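You operate a simulated robot arm through the tools that you are given. There is no shell and no other tool. Be economical: measure what you need, move in short steps, check, and stop when the job is done.

You are at the controls of a simulated two-armed robot. One attempt, no reset.

TASK
Sort the hex plugs: rusty into the scrap box, black into the yellow pot, grey and brass into the jar.
Fine: hold the box lid up by its pad while you drop.
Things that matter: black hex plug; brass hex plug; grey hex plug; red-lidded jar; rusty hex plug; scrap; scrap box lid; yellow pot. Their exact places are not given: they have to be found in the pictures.

The check looks at the end state, three seconds after you hand in, the way a careful person would. Anything else that was tipped, shoved, dropped, spilled or broken makes it a failure. Lids that push on must go on centred and level and be pressed home; caps that screw on are set level and turned clockwise until they are tight.

THE ROBOT
Two 7-joint arms with two-finger parallel grippers on one trunk, on a base that drives. Base frame: it is fixed to the floor where the robot stands at the start and does not move with it; the origin is under the middle of the robot, x ahead of it, y to its left, z up. Readings come in mm, rad, newtons and seconds.
The left shoulder is at the start at [50, 158, 1183], the right one opposite. With the tool pointing down near the work surface each hand reaches from about 100 to 640 mm from the robot's upright axis, wherever it stands, measured 20 degrees to its own side. Places, roughly: scrap [500, -400, 800]; scrap box lid [500, -400, 900]. Payload 3.91 kg a hand.
The tool frame of a hand sits at the grasp point between the pads (the TCP): z along the fingers, y along the line on which they close. The tips reach 30 mm beyond it. Largest opening 110 mm; finger width 20, thickness 10; the body of the gripper, 48 by 112 mm, starts 55 mm behind the TCP.
Orientation is told as [roll, pitch, yaw] about the base's x, y, z axes, in that order, counted from this pose: with the fingers straight down and closing along the base's y, the tool's x points along the base's -x, its y along +y and its z along -z.

THE INTERFACE
- The arms move only by the tool jog_arm. It takes "left_rows", "right_rows" or both (then of equal length, played together; a hand with none holds still); each is one flat list of numbers, 7 for each row, row after row: the turn, a rotation vector about the tool's x, y, z in rad, then the shift along the tool's x, y, z in mm, then the gripper command, from -1 (shut) to 1 (fully open), values between in proportion. In form: [wx, wy, wz, tx, ty, tz, grip, wx, wy, wz, tx, ty, tz, grip, ...]. A call has 1 to 10 rows; each row shifts and turns the commanded pose from where the row before left it, along the tool's axes as they then stand. A row lasts 0.2 s, in which the tool goes at most 50 mm and 0.15 rad; a call with a longer step from one row to the next is refused whole, and so is a gripper value outside its range. A pose out of reach is approached as far as the arm can. The call stops where the force on the tool passes 40 N (or 10 N more than at its start, if that is more) or the arm is blocked; 0.2 s more then pass. Each finger travels about 153 mm/s and halts on what it meets, pressing with about 27 N; the grip force reading is that of the motor and also rises with nothing between the fingers. The clock runs only during rows and for 0.2 s after the last one: add rows that do not move to give the fingers time. The reply holds the time, the measured pose of the TCP, the force on the tool along the base axes, the opening and the grip force, in the units named above and with some noise, with the torque about the TCP (base axes, N m) and any sound that the robot's microphone picked up, and new pictures: "views" is both (left out), scene, wrist or none (wrist: the cameras of the hands that moved).
- Cameras (640 x 400 px; columns grow to the right, rows downward): "scene" is now at [145.3, 10.6, 1339.9]; the picture's right is [0.06, -1.00, 0.00], its down [-0.50, -0.03, -0.86] and it looks along [0.86, 0.05, -0.50] (base axes); focal length 258 px, centre (320, 200). "left" rides on the left gripper at [73, -17, -103] in its tool frame; the picture's right is [0.23, 0.97, 0.00], its down [-0.76, 0.18, -0.62] and it looks along [-0.61, 0.14, 0.78] (tool axes); focal length 222 px, centre (320, 200). "right" rides on the right gripper at [72, 17, -103] in its tool frame; the picture's right is [-0.23, 0.97, 0.00], its down [-0.76, -0.18, -0.62] and it looks along [-0.61, -0.14, 0.78] (tool axes); focal length 222 px, centre (320, 200).
- lift_body(by): slides the trunk up (or, below 0, down) by that many mm; the arms and the scene camera ride with it, the base frame stays. It gives what a move gives, with no picture.
- steer(legs): drives the robot by 1 to 6 legs, each [ahead, turn to the left] in mm and rad, along the robot's own axes; the way and the turn of a leg run together, so that a leg with both is an arc; at most 1500 mm and 3.142 rad a leg. The arms and the cameras ride along, it lands a little off, and it stops where it bumps. It gives what a move gives, and a new picture of the scene camera.
- pan_tilt(pan, tilt): turns the head with the scene camera to pan (to the left, within 1.396 rad either way) and tilt (down, from -0.506 to 1.204), counted from straight ahead of the robot. It gives what a move gives, and a new picture of the scene camera.
- pixel_to_xyz(camera, pixels): for up to 12 pixels [column, row] of the newest picture of that camera ("zoom" is the newest enlarged one), the place [x, y, z] in the base frame of the surface seen there, good to about 3 mm, but the place of the scene camera against the robot may be out by one fixed shift of up to 25 mm in any direction. No time passes.
- inspect(camera, box): a new picture of the part [left, top, right, bottom] of that camera's present view, enlarged. No time passes.
- hand_in(): hands the job in; it is judged then, once.

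Keep the steps short. Do not move on a guess: measure, check each grasp and each placing, and mend mistakes. In all there are 80 turns and 260 pictures (those below and enlarged ones count). Leave the grippers open and the arms clear of the work at the hand-in unless told otherwise, and finish with a single line.

The tools are called after ">>>" by a JSON object that holds its "fn" and its "kwargs". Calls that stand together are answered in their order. jog_arm: Moves the arms, as the interface text tells. Its arguments: {"type":"object","properties":{"left_rows":{"type":"array","items":{"type":"number"}},"right_rows":{"type":"array","items":{"type":"number"}},"views":{"type":"string","enum":["both","scene","wrist","none"]}},"required":[]} The other tools are called the same way: lift_body (by) slides the trunk up or down; steer (legs) drives the base; pan_tilt (pan, tilt) turns the head that bears the scene camera; pixel_to_xyz (camera, pixels) gives the place of the surface under pixels of a picture; inspect (camera, box) takes an enlarged picture of a part of a camera's view; hand_in () hands the job in.

At the start:

```text
time_s: 0.0
left_ee_pos: [374.0, 153.0, 1192.3]
left_orientation: [0.001, -0.001, 0.004]
left_ft_force: [-0.2, -0.5, 0.0]
left_wrist_torque: [0.02, 0.0, -0.01]
left_grip_width: 110.0
left_finger_force: 0.1
right_ee_pos: [309.1, -142.6, 1185.8]
right_orientation: [0.002, 0.0, 0.001]
right_ft_force: [0.0, -0.6, 1.1]
right_wrist_torque: [0.0, -0.01, 0.02]
right_grip_width: 110.0
right_finger_force: 0.1
trunk travel left (down, up): [-425.0, 57.0]
robot x, y, heading: [-1.4, -3.1, 0.001]
head pan, tilt: [0.063, 0.527]
```

scene: 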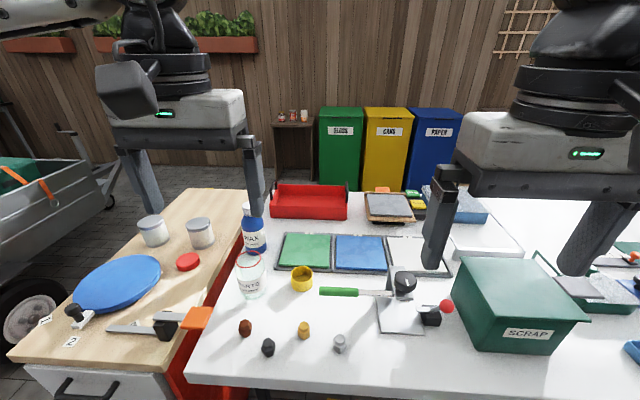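
right: 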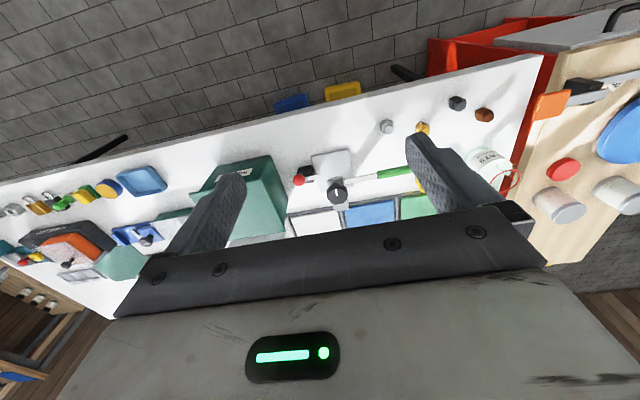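
left: 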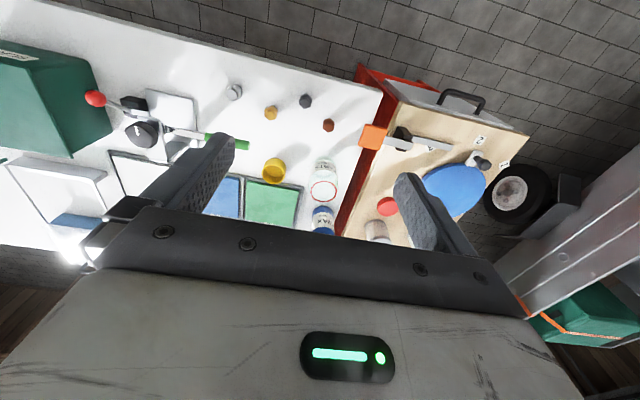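

I see four plugs along the front edge of the table (rows ~327-347), a jar at (250,275), a yellow pot at (302,278) and a scrap box at (515,305). I'll enlarge the jar, plugs and box, and measure them.

>>> {"fn": "inspect", "kwargs": {"camera": "scene", "box": [160, 220, 370, 370]}}

>>> {"fn": "inspect", "kwargs": {"camera": "scene", "box": [430, 230, 640, 370]}}

>>> {"fn": "pixel_to_xyz", "kwargs": {"camera": "scene", "pixels": [[245, 325], [268, 345], [304, 328], [340, 341], [250, 257], [250, 295], [302, 270], [302, 290], [188, 261], [463, 262], [555, 262], [520, 310]]}}

```text
2.67 times, centred on (265, 295) of scene
```

zoom: 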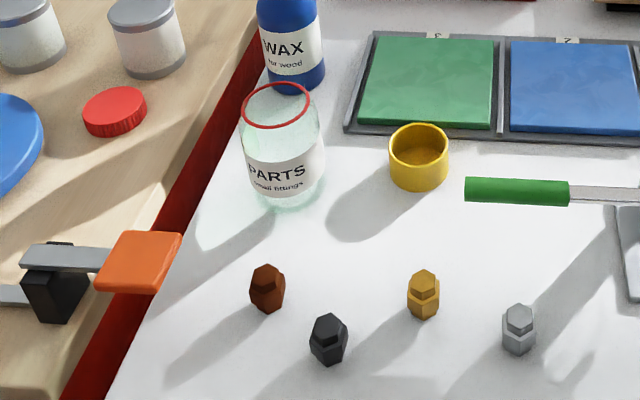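

```text
2.86 times, centred on (535, 300) of scene
```

zoom: 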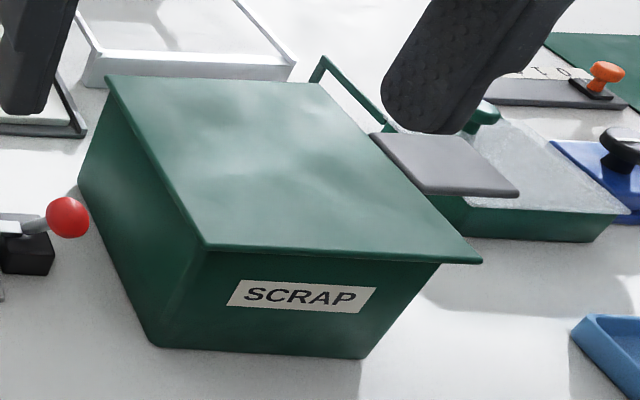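

```text
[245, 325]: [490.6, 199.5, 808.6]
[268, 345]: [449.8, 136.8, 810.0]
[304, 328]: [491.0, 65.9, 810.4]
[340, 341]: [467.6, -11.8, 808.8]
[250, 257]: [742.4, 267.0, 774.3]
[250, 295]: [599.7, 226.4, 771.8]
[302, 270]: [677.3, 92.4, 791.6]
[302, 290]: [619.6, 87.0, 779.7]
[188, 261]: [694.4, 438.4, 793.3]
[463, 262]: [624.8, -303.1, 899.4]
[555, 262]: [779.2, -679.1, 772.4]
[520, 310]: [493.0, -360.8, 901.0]
```

The jar is open with a red rim, and the box lid has a grey pad on its right edge. I'll measure the same things with the wrist cameras, because the scene camera may be shifted.

>>> {"fn": "pixel_to_xyz", "kwargs": {"camera": "left", "pixels": [[233, 92], [271, 113], [305, 101], [328, 125], [323, 199], [327, 165], [313, 190], [272, 178], [280, 163], [300, 140], [275, 160], [322, 182]]}}

>>> {"fn": "inspect", "kwargs": {"camera": "left", "box": [200, 70, 380, 240]}}

>>> {"fn": "pan_tilt", "kwargs": {"pan": -0.7, "tilt": 0.7}}

```text
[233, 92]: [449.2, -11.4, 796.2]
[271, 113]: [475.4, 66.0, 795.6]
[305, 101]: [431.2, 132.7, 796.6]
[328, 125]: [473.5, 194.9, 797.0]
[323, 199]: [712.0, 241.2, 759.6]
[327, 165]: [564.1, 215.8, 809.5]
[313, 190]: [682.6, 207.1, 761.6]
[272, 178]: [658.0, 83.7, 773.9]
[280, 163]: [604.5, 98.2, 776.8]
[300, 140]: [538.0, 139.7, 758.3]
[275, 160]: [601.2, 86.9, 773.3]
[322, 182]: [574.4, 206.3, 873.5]
```

```text
2.35 times, centred on (290, 155) of left
```

zoom: 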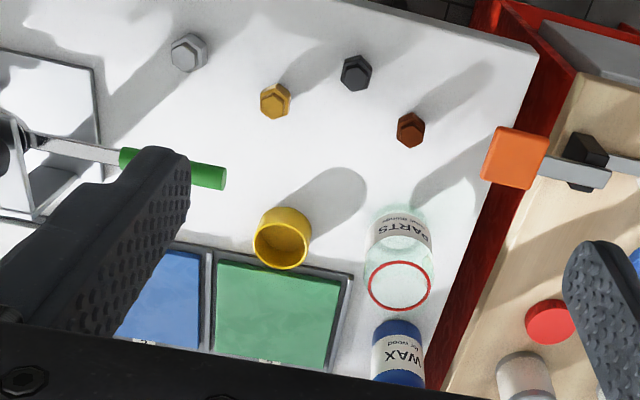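

```text
time_s: 1.1
left_ee_pos: [373.8, 152.6, 1192.6]
left_orientation: [0.0, -0.001, 0.0]
left_ft_force: [0.8, -0.2, -0.3]
left_wrist_torque: [0.03, -0.02, 0.02]
left_grip_width: 110.1
left_finger_force: 0.3
right_ee_pos: [310.4, -143.0, 1185.7]
right_orientation: [0.001, 0.001, 0.001]
right_ft_force: [-0.1, 0.4, -0.2]
right_wrist_torque: [-0.01, 0.0, 0.0]
right_grip_width: 109.9
right_finger_force: 0.1
trunk travel left (down, up): [-425.0, 57.0]
robot x, y, heading: [-0.3, -2.0, -0.002]
head pan, tilt: [-0.7, 0.7]
```

scene: 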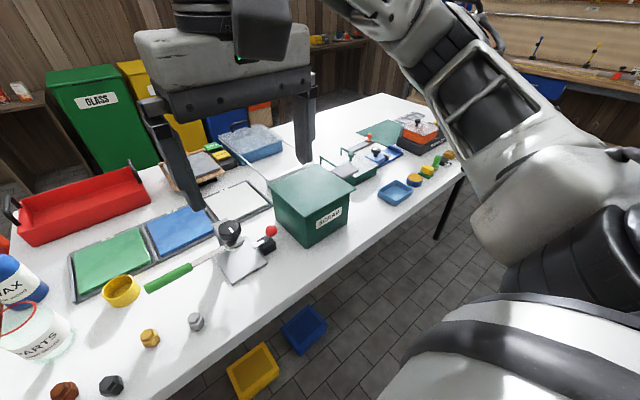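

>>> {"fn": "inspect", "kwargs": {"camera": "scene", "box": [210, 120, 450, 270]}}

>>> {"fn": "pixel_to_xyz", "kwargs": {"camera": "scene", "pixels": [[270, 184], [314, 168], [352, 190], [303, 211], [337, 171], [345, 167], [350, 173], [300, 240], [346, 220], [280, 300], [195, 357], [316, 280]]}}

```text
2.67 times, centred on (330, 195) of scene
```

zoom: 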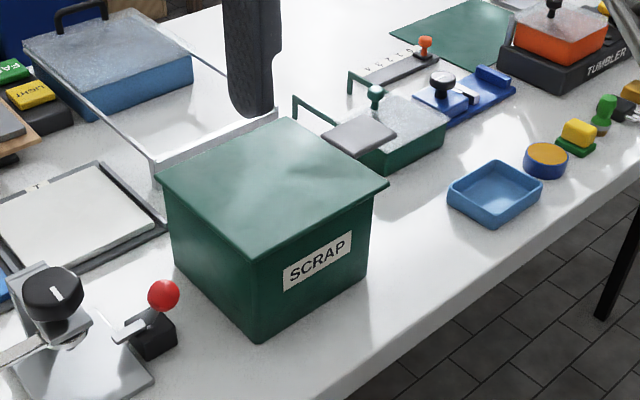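

```text
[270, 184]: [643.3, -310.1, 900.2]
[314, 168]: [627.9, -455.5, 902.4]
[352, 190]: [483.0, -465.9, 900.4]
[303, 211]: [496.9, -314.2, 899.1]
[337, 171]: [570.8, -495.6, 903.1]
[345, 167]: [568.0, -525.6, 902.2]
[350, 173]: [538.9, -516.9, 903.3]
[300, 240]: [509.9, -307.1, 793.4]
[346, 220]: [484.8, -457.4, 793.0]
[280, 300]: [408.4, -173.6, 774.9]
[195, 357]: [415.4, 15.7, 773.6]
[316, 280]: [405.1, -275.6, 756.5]
```

Scene offset against the wrist camera is about (+17, +3, +13). The table is at z≈760, the plug tops at ≈797, the jar rim at about (603,214,873) and the pot at about (635,85). The jar is at the edge of reach, so I'll creep the base forward 60 mm.

>>> {"fn": "steer", "kwargs": {"legs": [[60, 0]]}}

```text
time_s: 2.1
left_ee_pos: [433.5, 153.6, 1192.1]
left_orientation: [-0.001, -0.001, 0.001]
left_ft_force: [-0.4, 0.3, 0.3]
left_wrist_torque: [0.02, 0.04, -0.03]
left_grip_width: 110.2
left_finger_force: 0.0
right_ee_pos: [370.2, -142.8, 1186.1]
right_orientation: [0.002, 0.002, -0.001]
right_ft_force: [-0.1, -0.3, -1.2]
right_wrist_torque: [-0.03, -0.01, 0.02]
right_grip_width: 110.0
right_finger_force: 0.1
trunk travel left (down, up): [-425.0, 57.0]
robot x, y, heading: [58.0, 0.1, -0.002]
head pan, tilt: [-0.7, 0.7]
```

scene: 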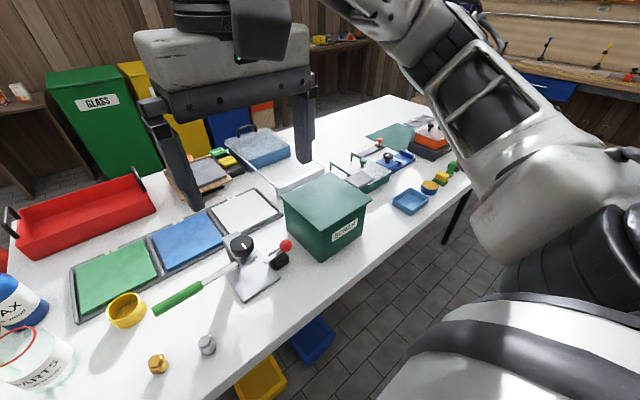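

I'm bringing the left hand lower over the plugs for a precise look, with the gripper half open.

>>> {"fn": "jog_arm", "kwargs": {"left_rows": [0, 0, 0, 17, -7, 42, 0.1, 0, 0, 0, 17, -7, 42, 0.1, 0, 0, 0, 17, -7, 42, 0.1, 0, 0, 0, 17, -7, 42, 0.1, 0, 0, 0, 17, -7, 42, 0.1, 0, 0, 0, 0, 0, 0, 0.1], "views": "wrist"}}

```text
time_s: 3.5
left_ee_pos: [348.1, 115.7, 981.6]
left_orientation: [-0.002, -0.003, 0.003]
left_ft_force: [0.4, 0.1, -0.3]
left_wrist_torque: [-0.05, 0.01, -0.03]
left_grip_width: 60.8
left_finger_force: 0.1
right_ee_pos: [369.3, -142.6, 1186.9]
right_orientation: [0.002, 0.0, 0.0]
right_ft_force: [0.3, 0.2, 1.5]
right_wrist_torque: [0.01, 0.01, 0.0]
right_grip_width: 110.0
right_finger_force: 0.0
trunk travel left (down, up): [-425.0, 57.0]
robot x, y, heading: [56.8, 0.1, 0.001]
head pan, tilt: [-0.7, 0.7]
```

left: 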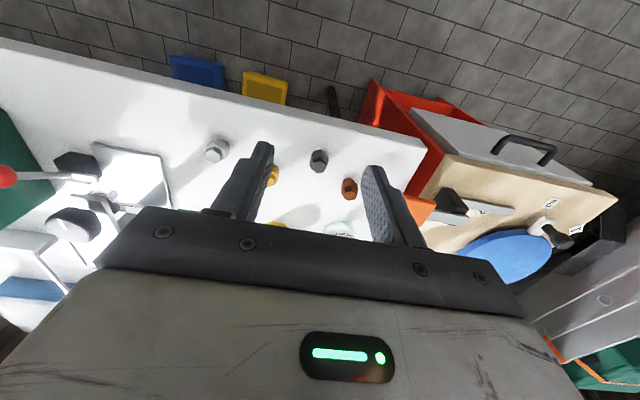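

>>> {"fn": "inspect", "kwargs": {"camera": "left", "box": [200, 125, 370, 231]}}

>>> {"fn": "pixel_to_xyz", "kwargs": {"camera": "left", "pixels": [[216, 145], [216, 154], [318, 156], [319, 165], [349, 185], [349, 193], [272, 172], [300, 190]]}}

```text
3.76 times, centred on (285, 178) of left
```

zoom: 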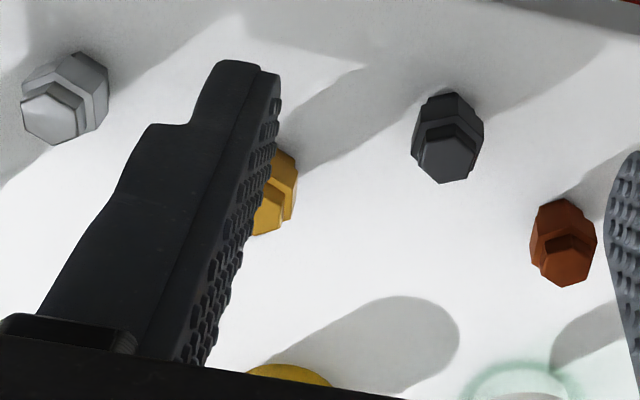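

```text
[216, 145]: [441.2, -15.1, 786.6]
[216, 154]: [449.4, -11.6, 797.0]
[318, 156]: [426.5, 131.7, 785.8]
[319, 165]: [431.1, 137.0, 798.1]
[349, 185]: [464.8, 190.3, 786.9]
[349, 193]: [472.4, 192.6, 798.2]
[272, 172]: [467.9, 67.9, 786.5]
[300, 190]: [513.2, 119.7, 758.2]
```

>>> {"fn": "pixel_to_xyz", "kwargs": {"camera": "left", "pixels": [[214.5, 156.5], [209, 153], [221, 157], [318.8, 167.4], [313, 166], [324, 165], [349.6, 195.3], [343, 194], [355, 193]]}}

>>> {"fn": "jog_arm", "kwargs": {"left_rows": [0, 0, 0, 0, -31, 0, 0.1, 0, 0, 0, -25, -32, 0, 0.1, 0, 0, 0, -25, -32, 0, 0.1, 0, 0, 0, -25, -32, 20, 0.1, 0, 0, 0, -25, 0, 40, 0.1, 0, 0, 0, 0, 0, 40, 0.1], "right_rows": [0, 0, 0, 0, -30, 0, 1, 0, 0, 0, 0, -30, 0, 1, 0, 0, 0, 0, -30, 0, 1, 0, 0, 0, 0, -30, 0, 1, 0, 0, 0, 0, -30, 0, 1, 0, 0, 0, 0, 0, 0, 1], "views": "wrist"}}

```text
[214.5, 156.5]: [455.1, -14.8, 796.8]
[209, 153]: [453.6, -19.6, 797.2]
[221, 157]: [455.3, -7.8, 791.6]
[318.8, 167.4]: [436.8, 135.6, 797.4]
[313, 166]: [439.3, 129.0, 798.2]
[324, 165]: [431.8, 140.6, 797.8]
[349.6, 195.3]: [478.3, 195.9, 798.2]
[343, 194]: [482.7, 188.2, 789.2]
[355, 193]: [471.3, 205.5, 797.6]
```

```text
time_s: 4.9
left_ee_pos: [449.0, -8.2, 881.5]
left_orientation: [-0.001, -0.002, 0.002]
left_ft_force: [0.5, 0.2, -0.3]
left_wrist_torque: [0.01, 0.01, 0.02]
left_grip_width: 60.4
left_finger_force: 0.0
right_ee_pos: [369.5, -293.0, 1185.7]
right_orientation: [0.002, 0.003, -0.001]
right_ft_force: [-0.6, 1.2, -0.8]
right_wrist_torque: [-0.01, 0.02, 0.02]
right_grip_width: 110.0
right_finger_force: 0.0
trunk travel left (down, up): [-425.0, 57.0]
robot x, y, heading: [61.0, -0.8, -0.001]
head pan, tilt: [-0.7, 0.7]
```

right: 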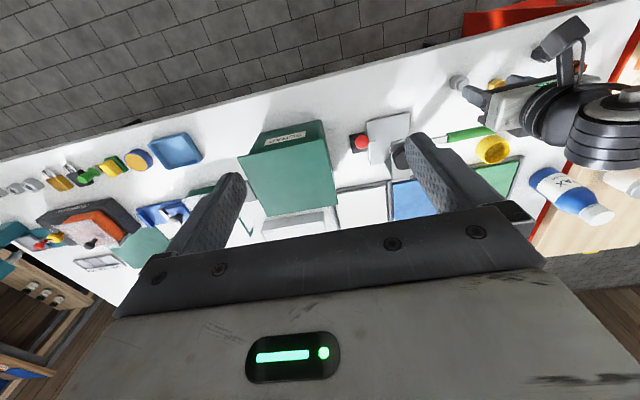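
left: 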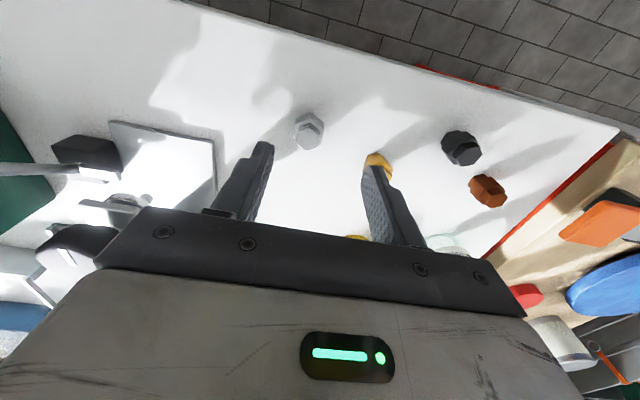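

>>> {"fn": "inspect", "kwargs": {"camera": "left", "box": [240, 90, 400, 190]}}

>>> {"fn": "pixel_to_xyz", "kwargs": {"camera": "left", "pixels": [[313, 133], [305, 133], [320, 131], [311, 140], [312, 126]]}}

```text
4.00 times, centred on (320, 140) of left
```

zoom: 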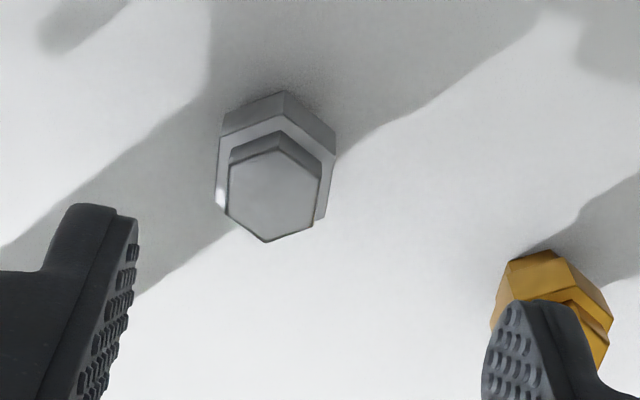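

```text
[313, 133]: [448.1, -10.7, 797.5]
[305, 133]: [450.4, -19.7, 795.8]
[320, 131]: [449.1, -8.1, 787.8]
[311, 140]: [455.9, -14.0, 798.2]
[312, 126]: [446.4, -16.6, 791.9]
```

Grey's centre is about (455,-16), with its flats facing ±y. I'll go down over it and close.

>>> {"fn": "jog_arm", "kwargs": {"left_rows": [0, 0, 0, -6, -8, 20, 0.1, 0, 0, 0, 0, 0, 32, 0.1, 0, 0, 0, 0, 0, 32, 0.1, 0, 0, 0, 0, 0, 0, -1, 0, 0, 0, 0, 0, 0, -1, 0, 0, 0, 0, 0, 0, -1], "views": "wrist"}}

```text
time_s: 6.3
left_ee_pos: [453.7, -16.4, 799.4]
left_orientation: [0.0, 0.001, 0.001]
left_ft_force: [-1.0, 1.3, -0.9]
left_wrist_torque: [0.01, 0.05, -0.01]
left_grip_width: 28.8
left_finger_force: 26.5
right_ee_pos: [370.5, -292.1, 1185.6]
right_orientation: [0.002, -0.001, 0.0]
right_ft_force: [0.2, 0.9, 0.3]
right_wrist_torque: [0.01, 0.03, 0.02]
right_grip_width: 109.9
right_finger_force: 0.1
trunk travel left (down, up): [-425.0, 57.0]
robot x, y, heading: [60.5, -2.0, 0.001]
head pan, tilt: [-0.7, 0.7]
```

left: 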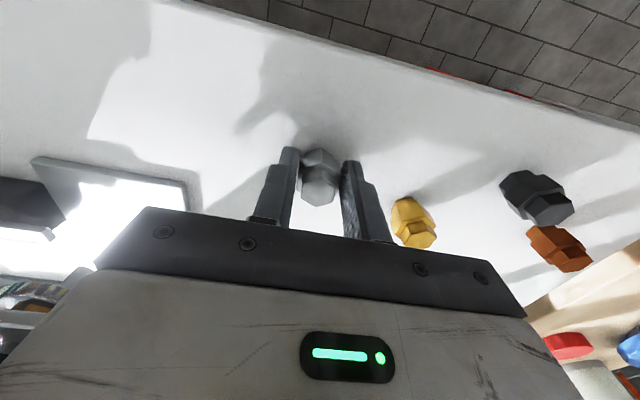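

Grey is held (28.8 mm). I'll lift it and move to a viewpoint where the jar and pot show beside the fingers.

>>> {"fn": "jog_arm", "kwargs": {"left_rows": [0, 0, 0, 0, 0, -40, -1, 0, 0, 0, 0, 0, -40, -1, 0, 0, 0, 9, 11, -37, -1, 0, 0, 0, 9, 11, -37, -1, 0, 0, 0, 9, 11, -37, -1, 0, 0, 0, 9, 11, -37, -1, 0, 0, 0, 9, 11, -37, -1, 0, 0, 0, 9, 11, -37, -1, 0, 0, 0, 0, 0, 0, -1], "views": "wrist"}}

>>> {"fn": "inspect", "kwargs": {"camera": "left", "box": [310, 130, 460, 250]}}

```text
time_s: 8.3
left_ee_pos: [399.1, 48.0, 1098.5]
left_orientation: [0.0, -0.002, 0.001]
left_ft_force: [-0.7, 0.1, -0.4]
left_wrist_torque: [0.0, -0.01, 0.02]
left_grip_width: 0.2
left_finger_force: 26.9
right_ee_pos: [369.7, -292.5, 1185.2]
right_orientation: [0.001, -0.001, 0.0]
right_ft_force: [-1.8, 0.0, 0.1]
right_wrist_torque: [0.0, -0.01, 0.01]
right_grip_width: 110.0
right_finger_force: 0.1
trunk travel left (down, up): [-425.0, 57.0]
robot x, y, heading: [55.8, 2.3, 0.002]
head pan, tilt: [-0.7, 0.7]
```

left: 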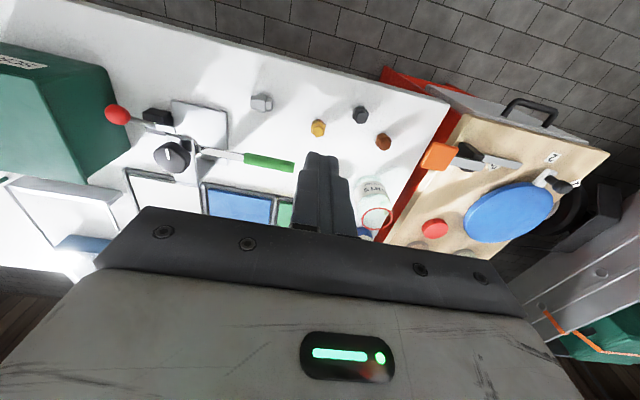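

```text
3.33 times, centred on (385, 190) of left
```

zoom: 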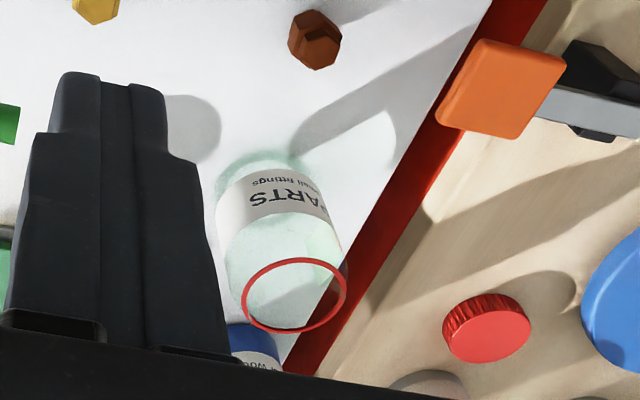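

The grey plug slipped out and now lies on its side at (262,102). Let me look at it, and measure the jar rim while I'm here.

>>> {"fn": "pixel_to_xyz", "kwargs": {"camera": "left", "pixels": [[262, 102], [256, 101], [268, 104], [377, 208], [366, 218], [385, 206], [376, 229], [392, 219], [379, 207]]}}

>>> {"fn": "inspect", "kwargs": {"camera": "left", "box": [230, 80, 400, 180]}}

```text
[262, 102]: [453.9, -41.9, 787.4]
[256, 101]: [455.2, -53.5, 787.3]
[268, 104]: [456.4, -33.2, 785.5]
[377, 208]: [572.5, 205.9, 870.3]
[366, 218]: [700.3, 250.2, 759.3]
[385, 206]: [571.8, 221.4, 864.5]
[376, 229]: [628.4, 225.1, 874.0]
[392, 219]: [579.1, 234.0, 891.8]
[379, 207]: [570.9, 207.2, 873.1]
```

```text
3.76 times, centred on (315, 130) of left
```

zoom: 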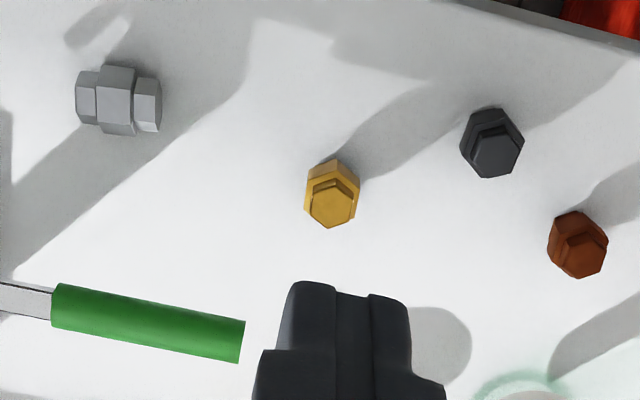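

The plug has a wide collar in the middle and a narrow hex at each end, about 38 mm overall. It lies along y near (454,-43). The jar rim centre is (603,214,873). I'll move above the grey plug for a close look.

>>> {"fn": "jog_arm", "kwargs": {"left_rows": [0, 0, 0, -9, -15, 35, 0.1, 0, 0, 0, -9, -15, 35, 0.1, 0, 0, 0, -9, -15, 35, 0.1, 0, 0, 0, -9, -15, 35, 0.1, 0, 0, 0, -9, -15, 35, 0.1, 0, 0, 0, -8, -16, 38, 0.1, 0, 0, 0, 0, 0, 0, 0.1], "views": "none"}}

>>> {"fn": "inspect", "kwargs": {"camera": "left", "box": [200, 80, 440, 230]}}

```text
time_s: 9.9
left_ee_pos: [454.4, -42.2, 884.6]
left_orientation: [0.0, -0.001, 0.002]
left_ft_force: [0.2, -0.3, -0.9]
left_wrist_torque: [-0.03, 0.02, -0.02]
left_grip_width: 60.3
left_finger_force: 0.1
right_ee_pos: [370.1, -292.6, 1184.6]
right_orientation: [0.002, 0.0, -0.001]
right_ft_force: [-0.7, -0.7, 0.2]
right_wrist_torque: [0.02, -0.03, 0.01]
right_grip_width: 110.3
right_finger_force: 0.1
trunk travel left (down, up): [-425.0, 57.0]
robot x, y, heading: [57.5, -0.9, -0.002]
head pan, tilt: [-0.7, 0.7]
```

```text
2.67 times, centred on (320, 155) of left
```

zoom: 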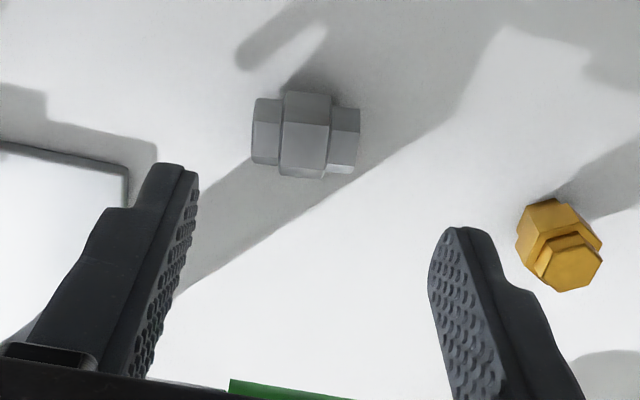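

>>> {"fn": "pixel_to_xyz", "kwargs": {"camera": "zoom", "pixels": [[308, 95], [306, 110], [305, 124], [304, 135], [303, 150], [303, 165], [303, 174], [258, 130], [268, 130], [342, 130], [354, 135], [343, 120]]}}

```text
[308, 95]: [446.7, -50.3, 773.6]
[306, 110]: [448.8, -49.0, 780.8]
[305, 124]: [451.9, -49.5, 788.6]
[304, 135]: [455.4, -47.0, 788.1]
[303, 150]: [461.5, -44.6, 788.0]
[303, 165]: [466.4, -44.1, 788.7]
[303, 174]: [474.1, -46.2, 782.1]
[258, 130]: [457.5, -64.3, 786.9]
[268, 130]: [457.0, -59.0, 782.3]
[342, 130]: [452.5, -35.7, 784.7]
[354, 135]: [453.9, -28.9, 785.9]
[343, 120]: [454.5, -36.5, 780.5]
```

The plug lies flat, centred at about (460,-46,774), with its axis yawed about +0.14 rad. I'll grip it end to end and test-lift it slowly.

>>> {"fn": "jog_arm", "kwargs": {"left_rows": [0, 0, 0, -5.6, -4.3, 0, 0.1, 0, 0, -0.138, 0, 0, 20, 0.1, 0, 0, 0, 0, 0, 35, 0.1, 0, 0, 0, 0, 0, 35, 0.1, 0, 0, 0, 0, 0, 0, 0.1, 0, 0, 0, 0, 0, 0, -1, 0, 0, 0, 0, 0, 0, -1, 0, 0, 0, 0, 0, 0, -1, 0, 0, 0, 0, 0, -8, -1, 0, 0, 0, 0, 0, -12, -1], "views": "wrist"}}

```text
time_s: 12.1
left_ee_pos: [459.0, -46.1, 816.4]
left_orientation: [0.0, -0.001, 0.14]
left_ft_force: [-0.5, 0.1, -1.0]
left_wrist_torque: [-0.01, 0.0, 0.0]
left_grip_width: 37.1
left_finger_force: 27.2
right_ee_pos: [369.7, -292.4, 1185.3]
right_orientation: [0.001, 0.0, 0.001]
right_ft_force: [0.0, 0.7, -0.5]
right_wrist_torque: [0.01, 0.02, 0.0]
right_grip_width: 110.1
right_finger_force: 0.1
trunk travel left (down, up): [-425.0, 57.0]
robot x, y, heading: [59.7, 0.8, -0.001]
head pan, tilt: [-0.7, 0.7]
```

left: 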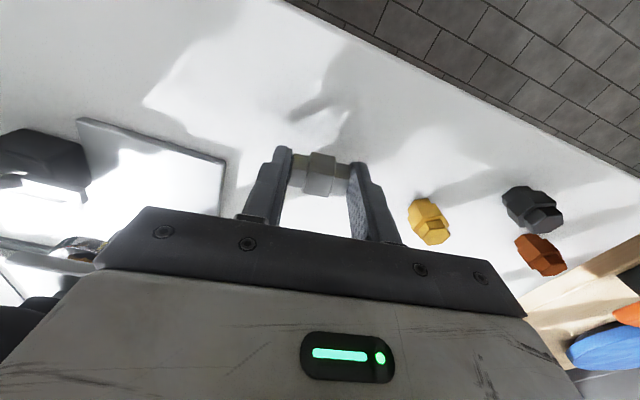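

Held end to end at 37.1 mm and clear of the table. I'll lift gently, undo the yaw and travel towards the jar.

>>> {"fn": "jog_arm", "kwargs": {"left_rows": [0, 0, 0, 0, 0, -20, -1, 0, 0, 0.07, 0, 0, -30, -1, 0, 0, 0.068, 0, 0, -35, -1, 0, 0, 0, 0, 0, -35, -1, 0, 0, 0, -15, 28, -34, -1, 0, 0, 0, -20, 36, 0, -1, 0, 0, 0, -20, 36, 0, -1, 0, 0, 0, -20, 36, 0, -1, 0, 0, 0, -20, 36, 0, -1, 0, 0, 0, 0, 0, 0, -1], "views": "both"}}

>>> {"fn": "pan_tilt", "kwargs": {"pan": 0.2, "tilt": 0.6}}

```text
time_s: 14.3
left_ee_pos: [553.8, 125.4, 971.4]
left_orientation: [-0.001, -0.001, 0.003]
left_ft_force: [0.5, 0.2, -1.4]
left_wrist_torque: [0.0, 0.0, 0.01]
left_grip_width: 37.0
left_finger_force: 27.2
right_ee_pos: [369.5, -294.0, 1185.6]
right_orientation: [0.001, 0.001, 0.0]
right_ft_force: [-0.2, -0.5, 0.6]
right_wrist_torque: [0.03, -0.03, -0.02]
right_grip_width: 110.0
right_finger_force: 0.2
trunk travel left (down, up): [-425.0, 57.0]
robot x, y, heading: [58.5, -2.0, 0.0]
head pan, tilt: [-0.7, 0.7]
```

scene: 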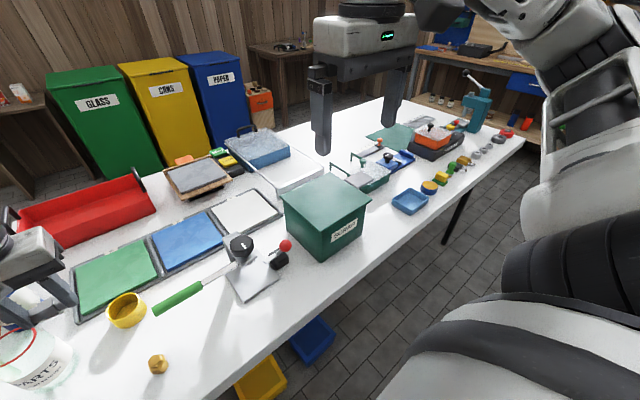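
left: 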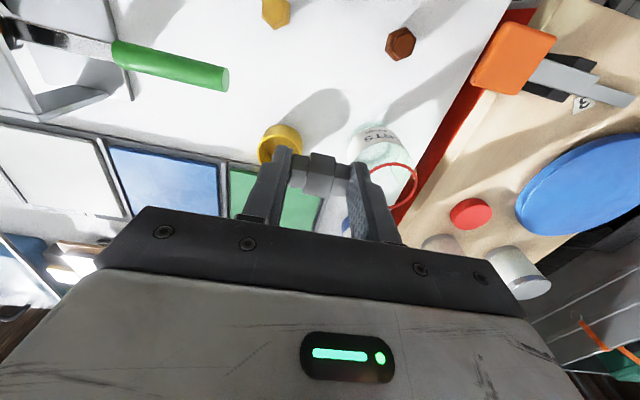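

```text
time_s: 15.5
left_ee_pos: [554.6, 125.6, 970.3]
left_orientation: [0.002, -0.002, 0.003]
left_ft_force: [0.5, 0.0, -0.8]
left_wrist_torque: [0.01, 0.02, 0.01]
left_grip_width: 36.9
left_finger_force: 26.5
right_ee_pos: [369.1, -293.0, 1185.0]
right_orientation: [-0.001, -0.001, 0.0]
right_ft_force: [-0.5, 0.6, 1.2]
right_wrist_torque: [0.02, -0.03, -0.02]
right_grip_width: 109.9
right_finger_force: 0.0
trunk travel left (down, up): [-425.0, 57.0]
robot x, y, heading: [58.5, -2.0, -0.005]
head pan, tilt: [0.201, 0.6]
```

scene: 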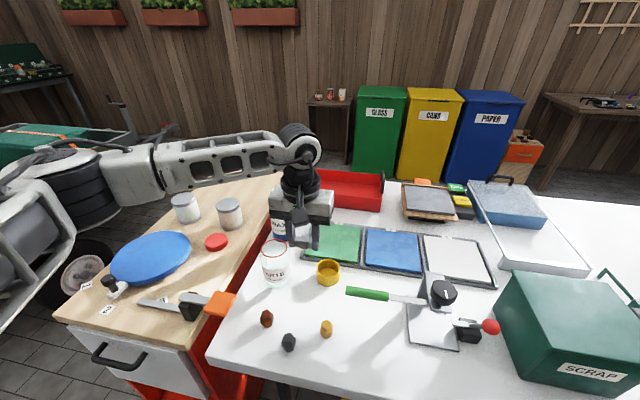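

Still held. I'll refine the jar rim position from this close view.

>>> {"fn": "inspect", "kwargs": {"camera": "left", "box": [250, 100, 450, 225]}}

>>> {"fn": "inspect", "kwargs": {"camera": "scene", "box": [230, 180, 370, 300]}}

```text
3.20 times, centred on (350, 162) of left
```

zoom: 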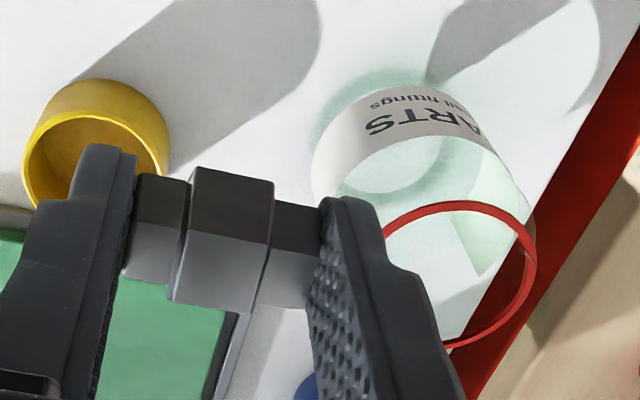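

```text
3.33 times, centred on (300, 240) of scene
```

zoom: 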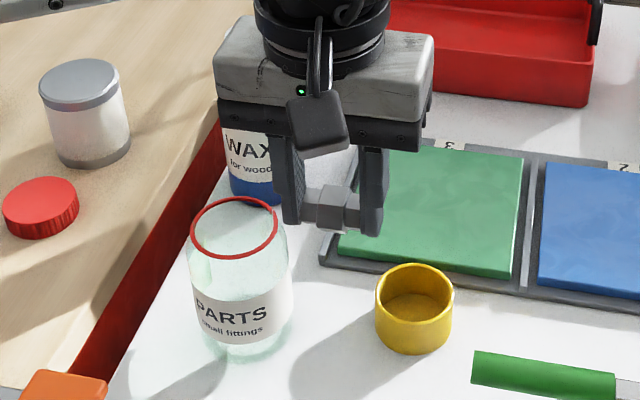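

>>> {"fn": "pixel_to_xyz", "kwargs": {"camera": "left", "pixels": [[395.6, 164.5], [395, 163.8], [416.5, 178], [416.9, 182], [404, 201], [393, 207.5], [414, 190], [405, 166.3], [380, 169], [375, 172]]}}

```text
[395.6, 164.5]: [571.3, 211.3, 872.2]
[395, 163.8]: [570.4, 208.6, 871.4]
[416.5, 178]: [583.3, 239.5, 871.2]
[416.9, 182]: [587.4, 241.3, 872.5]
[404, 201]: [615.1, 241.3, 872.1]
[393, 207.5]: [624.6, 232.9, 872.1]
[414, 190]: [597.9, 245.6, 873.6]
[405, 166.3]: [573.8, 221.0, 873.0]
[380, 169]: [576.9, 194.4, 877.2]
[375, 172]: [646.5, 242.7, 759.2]
```

The jar rim centre is (601,216,872) with radius ≈30. I'll move over it and lower until the plug is just above the rim.

>>> {"fn": "jog_arm", "kwargs": {"left_rows": [0, 0, 0, -15.5, 30, 0, -1, 0, 0, 0, -15.5, 30, 0, -1, 0, 0, 0, -15.5, 30, 0, -1, 0, 0, 0, 0, 0, 0, -1, 0, 0, 0, 0, 0, 20, -1, 0, 0, 0, 0, 0, 20, -1, 0, 0, 0, 0, 0, 15, -1, 0, 0, 0, 0, 0, 0, -1], "views": "both"}}

>>> {"fn": "inspect", "kwargs": {"camera": "left", "box": [240, 120, 400, 220]}}

>>> {"fn": "inspect", "kwargs": {"camera": "scene", "box": [210, 190, 350, 300]}}

```text
time_s: 17.3
left_ee_pos: [600.4, 214.4, 923.1]
left_orientation: [-0.002, -0.01, 0.004]
left_ft_force: [-2.8, 5.8, 36.1]
left_wrist_torque: [0.46, 0.44, -0.07]
left_grip_width: 36.9
left_finger_force: 27.2
right_ee_pos: [367.0, -293.8, 1187.6]
right_orientation: [0.0, -0.004, 0.0]
right_ft_force: [-0.4, -0.1, -0.2]
right_wrist_torque: [0.01, -0.02, -0.03]
right_grip_width: 110.3
right_finger_force: 0.1
trunk travel left (down, up): [-425.0, 57.0]
robot x, y, heading: [56.7, 3.3, 0.001]
head pan, tilt: [0.201, 0.6]
```

scene: 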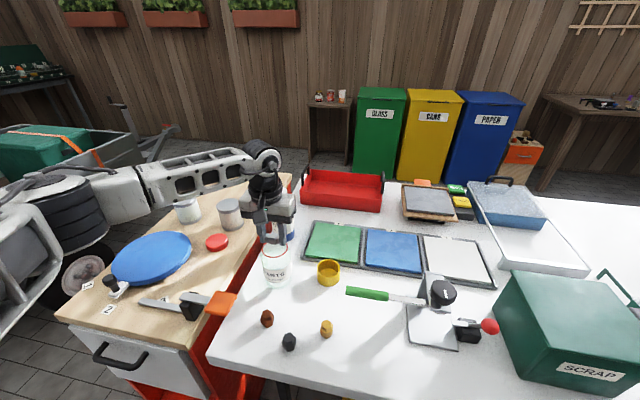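
left: 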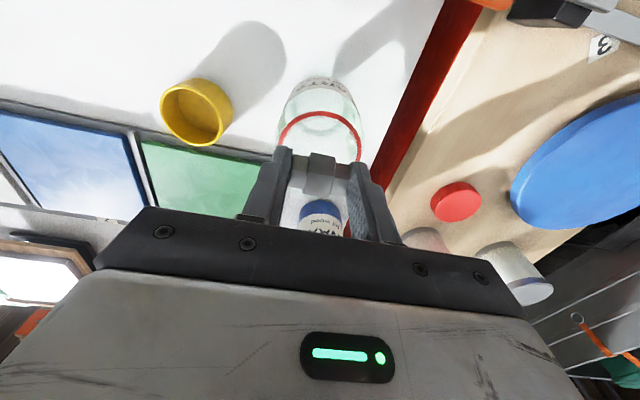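

```text
4.00 times, centred on (320, 170) of left
```

zoom: 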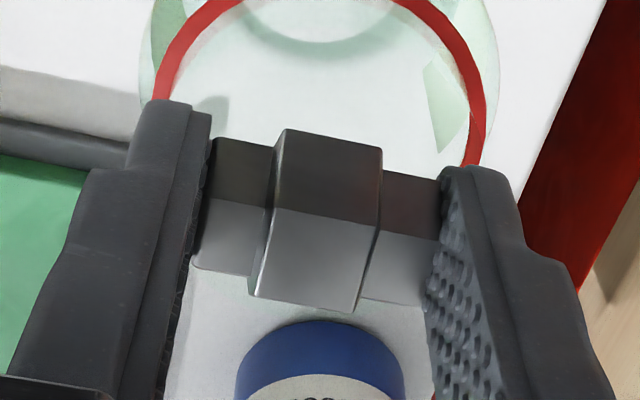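

```text
3.64 times, centred on (280, 245) of scene
```

zoom: 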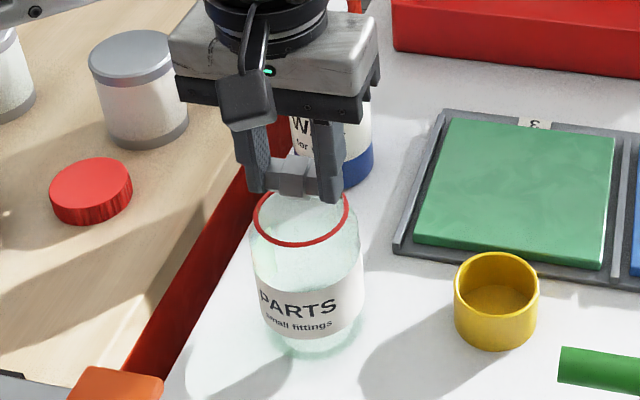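

The hand stopped with 36 N upward. The gripper body seems to be resting on the tall WAX bottle behind the jar. I'll back up right away and look.

>>> {"fn": "jog_arm", "kwargs": {"left_rows": [0, 0, 0, 0, 0, -15, -1, 0, 0, 0, 0, 0, -20, -1, 0, 0, 0, 0, 0, 0, -1], "views": "scene"}}

>>> {"fn": "inspect", "kwargs": {"camera": "right", "box": [440, 40, 640, 260]}}

>>> {"fn": "inspect", "kwargs": {"camera": "left", "box": [220, 60, 420, 260]}}

>>> {"fn": "inspect", "kwargs": {"camera": "scene", "box": [210, 190, 350, 300]}}

```text
time_s: 18.1
left_ee_pos: [599.8, 214.5, 951.9]
left_orientation: [0.0, 0.0, 0.002]
left_ft_force: [-0.6, 0.5, -1.3]
left_wrist_torque: [0.01, 0.01, 0.01]
left_grip_width: 37.0
left_finger_force: 26.6
right_ee_pos: [370.2, -293.2, 1184.9]
right_orientation: [0.001, -0.001, 0.002]
right_ft_force: [0.8, -0.6, 0.1]
right_wrist_torque: [0.0, 0.05, 0.0]
right_grip_width: 110.1
right_finger_force: 0.1
trunk travel left (down, up): [-425.0, 57.0]
robot x, y, heading: [56.6, 1.6, 0.001]
head pan, tilt: [0.201, 0.6]
```

scene: 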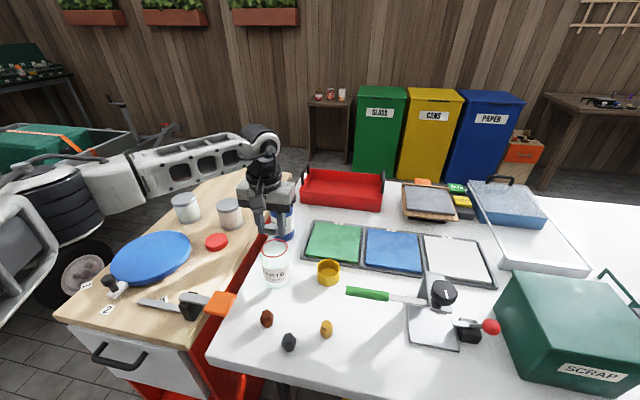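

```text
1.82 times, centred on (540, 150) of right
```

zoom: 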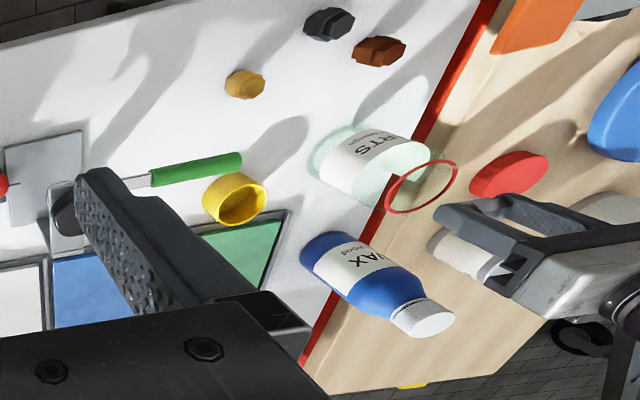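

```text
2.00 times, centred on (320, 160) of left
```

zoom: 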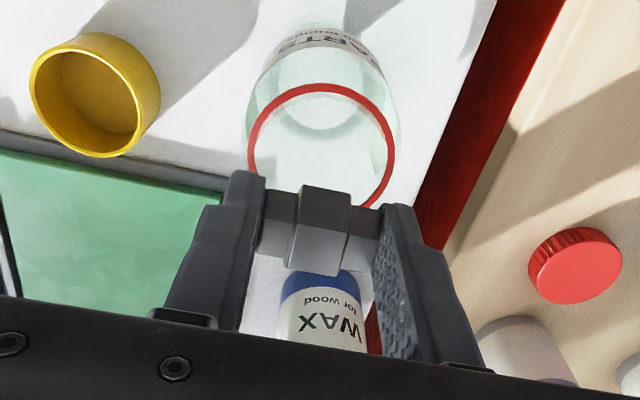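

```text
3.64 times, centred on (280, 245) of scene
```

zoom: 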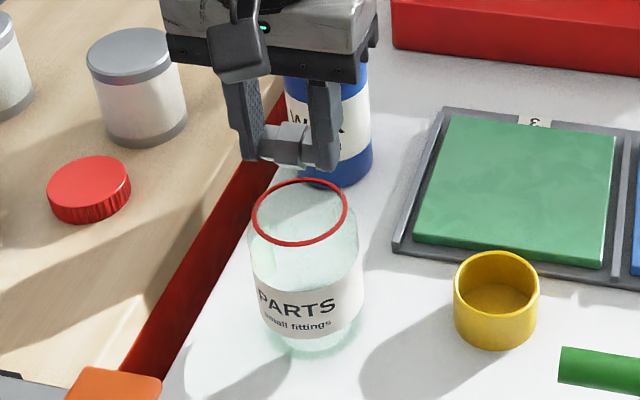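

The bottle still stands. I'll measure its cap from the right wrist camera.

>>> {"fn": "pixel_to_xyz", "kwargs": {"camera": "right", "pixels": [[601.5, 215], [606, 212], [597, 218], [610, 215], [588, 205], [560, 190], [565, 175]]}}

```text
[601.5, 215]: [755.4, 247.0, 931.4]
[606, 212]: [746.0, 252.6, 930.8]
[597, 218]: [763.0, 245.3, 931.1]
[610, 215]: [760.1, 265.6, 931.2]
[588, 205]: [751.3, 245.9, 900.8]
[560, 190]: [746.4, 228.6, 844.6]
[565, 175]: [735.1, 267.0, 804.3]
```

The bottle cap is well away, at x≈755, so the contact was at the jar mouth itself. The torque arm points about (-10,+7) mm from the TCP. I'll enlarge the jar mouth as far as possible.

>>> {"fn": "inspect", "kwargs": {"camera": "scene", "box": [255, 225, 305, 295]}}

>>> {"fn": "inspect", "kwargs": {"camera": "left", "box": [270, 80, 350, 160]}}

>>> {"fn": "pixel_to_xyz", "kwargs": {"camera": "scene", "pixels": [[274, 253], [268, 247], [275, 257], [264, 250], [285, 247], [273, 240], [276, 240]]}}

>>> {"fn": "pixel_to_xyz", "kwargs": {"camera": "left", "pixels": [[320, 104], [300, 115], [310, 125], [330, 125], [345, 115], [357, 145], [287, 135], [325, 145]]}}

```text
5.71 times, centred on (280, 260) of scene
```

zoom: 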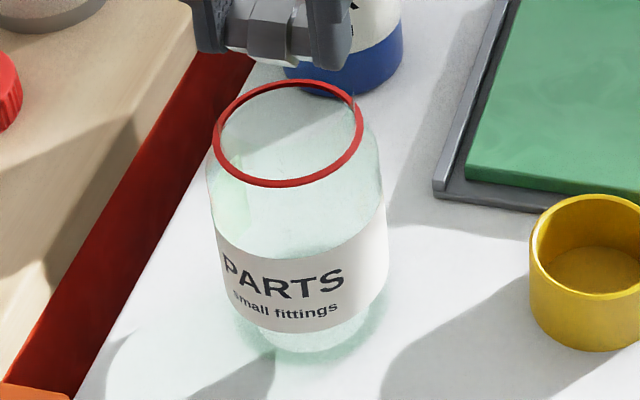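

```text
5.00 times, centred on (310, 120) of left
```

zoom: 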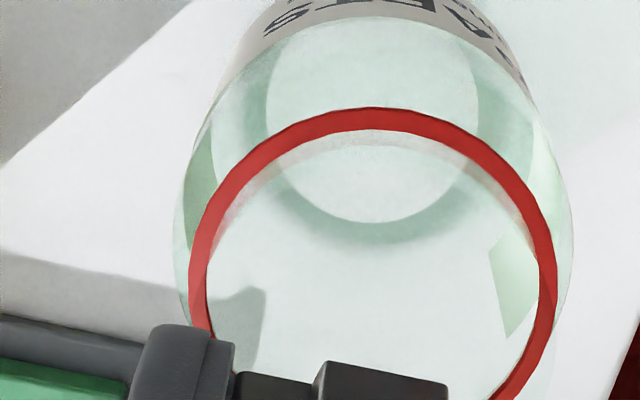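

```text
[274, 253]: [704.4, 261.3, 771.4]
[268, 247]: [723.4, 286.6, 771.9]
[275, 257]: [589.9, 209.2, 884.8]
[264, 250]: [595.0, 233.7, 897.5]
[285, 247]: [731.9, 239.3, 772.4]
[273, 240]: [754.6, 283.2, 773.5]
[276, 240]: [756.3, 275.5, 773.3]
```

```text
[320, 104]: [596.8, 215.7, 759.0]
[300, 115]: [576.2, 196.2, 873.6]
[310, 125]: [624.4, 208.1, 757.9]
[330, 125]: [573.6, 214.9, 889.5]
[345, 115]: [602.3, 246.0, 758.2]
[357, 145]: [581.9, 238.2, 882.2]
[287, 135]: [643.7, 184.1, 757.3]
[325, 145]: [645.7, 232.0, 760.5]
```

Some rays hit clear surfaces at z≈882-892 at a radius of about 28. There seems to be a clear neck above the red ring. I'll probe more rays.

>>> {"fn": "pixel_to_xyz", "kwargs": {"camera": "left", "pixels": [[326, 116], [328, 120], [330, 128], [332, 124], [335, 130], [318, 120], [315, 112], [322, 112], [340, 125], [350, 135], [355, 140], [345, 140]]}}

>>> {"fn": "pixel_to_xyz", "kwargs": {"camera": "scene", "pixels": [[270, 257], [275, 255], [280, 255], [265, 252], [263, 247], [266, 243], [285, 252], [287, 245], [284, 240], [270, 241], [275, 251], [272, 255]]}}

```text
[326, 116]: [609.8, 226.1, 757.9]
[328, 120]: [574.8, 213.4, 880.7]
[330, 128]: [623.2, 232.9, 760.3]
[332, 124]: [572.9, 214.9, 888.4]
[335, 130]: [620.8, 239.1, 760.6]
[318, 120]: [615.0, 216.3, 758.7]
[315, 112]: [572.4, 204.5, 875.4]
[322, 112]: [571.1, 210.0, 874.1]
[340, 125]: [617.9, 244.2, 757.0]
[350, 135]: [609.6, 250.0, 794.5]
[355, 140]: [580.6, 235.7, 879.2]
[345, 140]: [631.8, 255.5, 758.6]
```

```text
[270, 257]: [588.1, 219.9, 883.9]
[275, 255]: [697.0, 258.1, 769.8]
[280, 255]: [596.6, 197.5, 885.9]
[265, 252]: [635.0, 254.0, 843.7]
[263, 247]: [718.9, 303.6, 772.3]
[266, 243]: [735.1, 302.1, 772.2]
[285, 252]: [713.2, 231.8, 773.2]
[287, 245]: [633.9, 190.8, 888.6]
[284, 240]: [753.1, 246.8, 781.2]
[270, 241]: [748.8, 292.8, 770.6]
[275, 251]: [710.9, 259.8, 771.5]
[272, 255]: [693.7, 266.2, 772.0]
```

There is a clear neck above the red ring, up to z≈890, still centred at about (601,216). So I release with the plug bottom just above 890, at TCP z≈928.

>>> {"fn": "jog_arm", "kwargs": {"left_rows": [0, 0, 0, -1, 1.5, 10, -1, 0, 0, 0, 0, 0, 10, -1, 0, 0, 0, 0, 0, 4, -1, 0, 0, 0, 0, 0, 0, -1], "views": "wrist"}}

>>> {"fn": "inspect", "kwargs": {"camera": "left", "box": [250, 90, 410, 200]}}

>>> {"fn": "inspect", "kwargs": {"camera": "scene", "box": [235, 215, 315, 285]}}

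```text
time_s: 19.1
left_ee_pos: [601.8, 217.1, 927.9]
left_orientation: [-0.002, -0.001, 0.003]
left_ft_force: [0.2, -0.3, -0.7]
left_wrist_torque: [-0.01, 0.0, 0.01]
left_grip_width: 37.1
left_finger_force: 26.7
right_ee_pos: [370.7, -292.5, 1185.7]
right_orientation: [0.001, 0.001, 0.0]
right_ft_force: [-0.6, 0.1, 0.2]
right_wrist_torque: [0.01, -0.02, 0.01]
right_grip_width: 109.8
right_finger_force: 0.0
trunk travel left (down, up): [-425.0, 57.0]
robot x, y, heading: [59.3, -1.6, -0.002]
head pan, tilt: [0.201, 0.6]
```

left: 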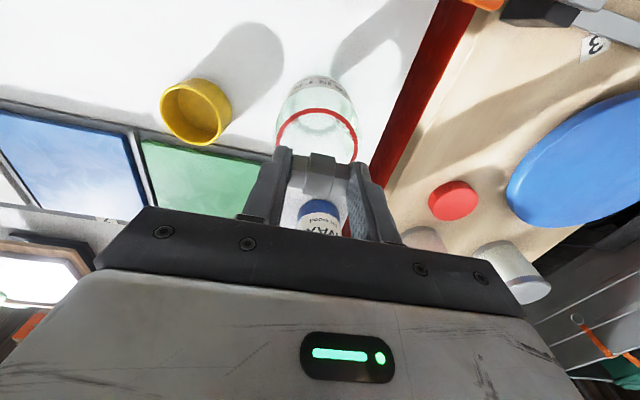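

```text
3.64 times, centred on (330, 145) of left
```

zoom: 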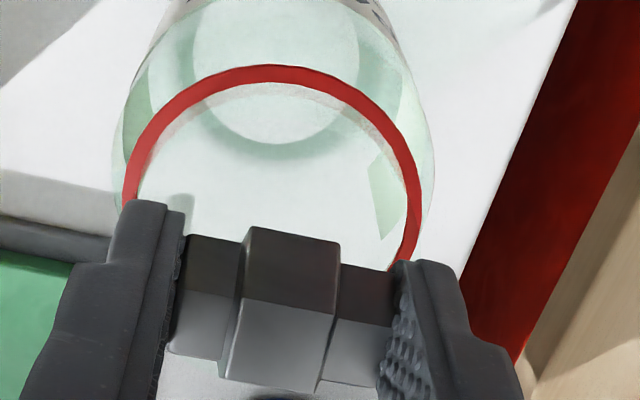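

```text
5.71 times, centred on (275, 250) of scene
```

zoom: 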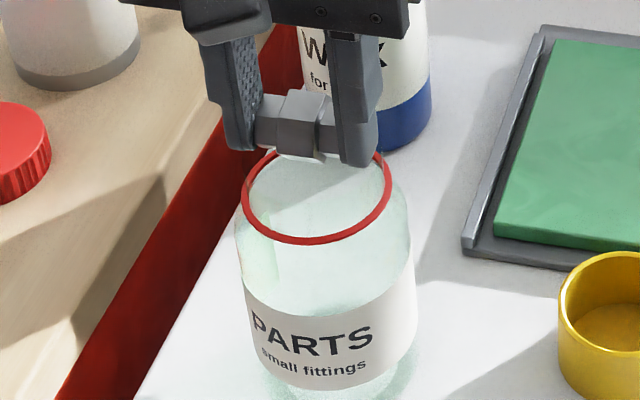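

The views suggest the plug sits about 3 mm too far to +y. I'll shift -3 mm and release.

>>> {"fn": "jog_arm", "kwargs": {"left_rows": [0, 0, 0, 0, -3, 0, -1, 0, 0, 0, 0, 0, 0, -1, 0, 0, 0, 0, 0, 0, 0.1, 0, 0, 0, 0, 0, 0, 0.1, 0, 0, 0, 0, 0, -10, 0.1, 0, 0, 0, 0, 0, -25, 0.1], "views": "wrist"}}

>>> {"fn": "inspect", "kwargs": {"camera": "scene", "box": [235, 215, 335, 305]}}

```text
time_s: 20.5
left_ee_pos: [601.1, 214.6, 962.4]
left_orientation: [-0.001, -0.002, 0.001]
left_ft_force: [1.0, 0.6, -0.6]
left_wrist_torque: [0.03, -0.01, 0.01]
left_grip_width: 60.4
left_finger_force: 0.0
right_ee_pos: [369.2, -292.8, 1184.0]
right_orientation: [0.002, -0.003, 0.0]
right_ft_force: [-0.5, 1.0, 0.6]
right_wrist_torque: [0.0, 0.01, -0.03]
right_grip_width: 109.8
right_finger_force: 0.0
trunk travel left (down, up): [-425.0, 57.0]
robot x, y, heading: [60.3, -0.1, 0.001]
head pan, tilt: [0.201, 0.6]
```

left: 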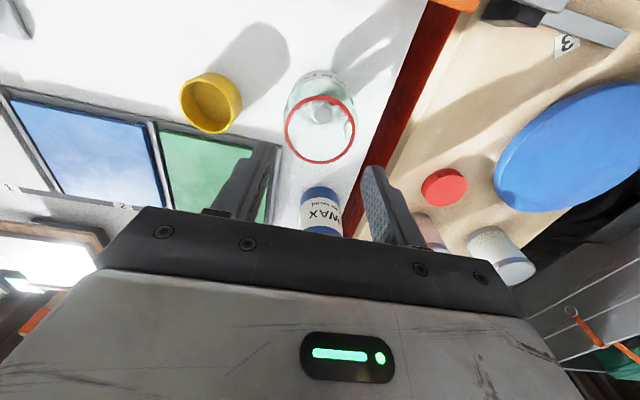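

```text
4.44 times, centred on (285, 260) of scene
```

zoom: 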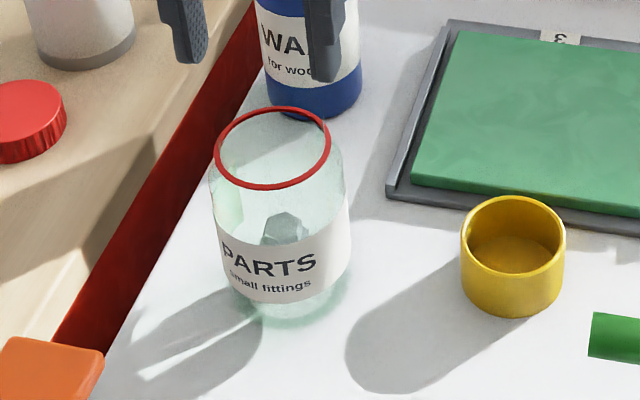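

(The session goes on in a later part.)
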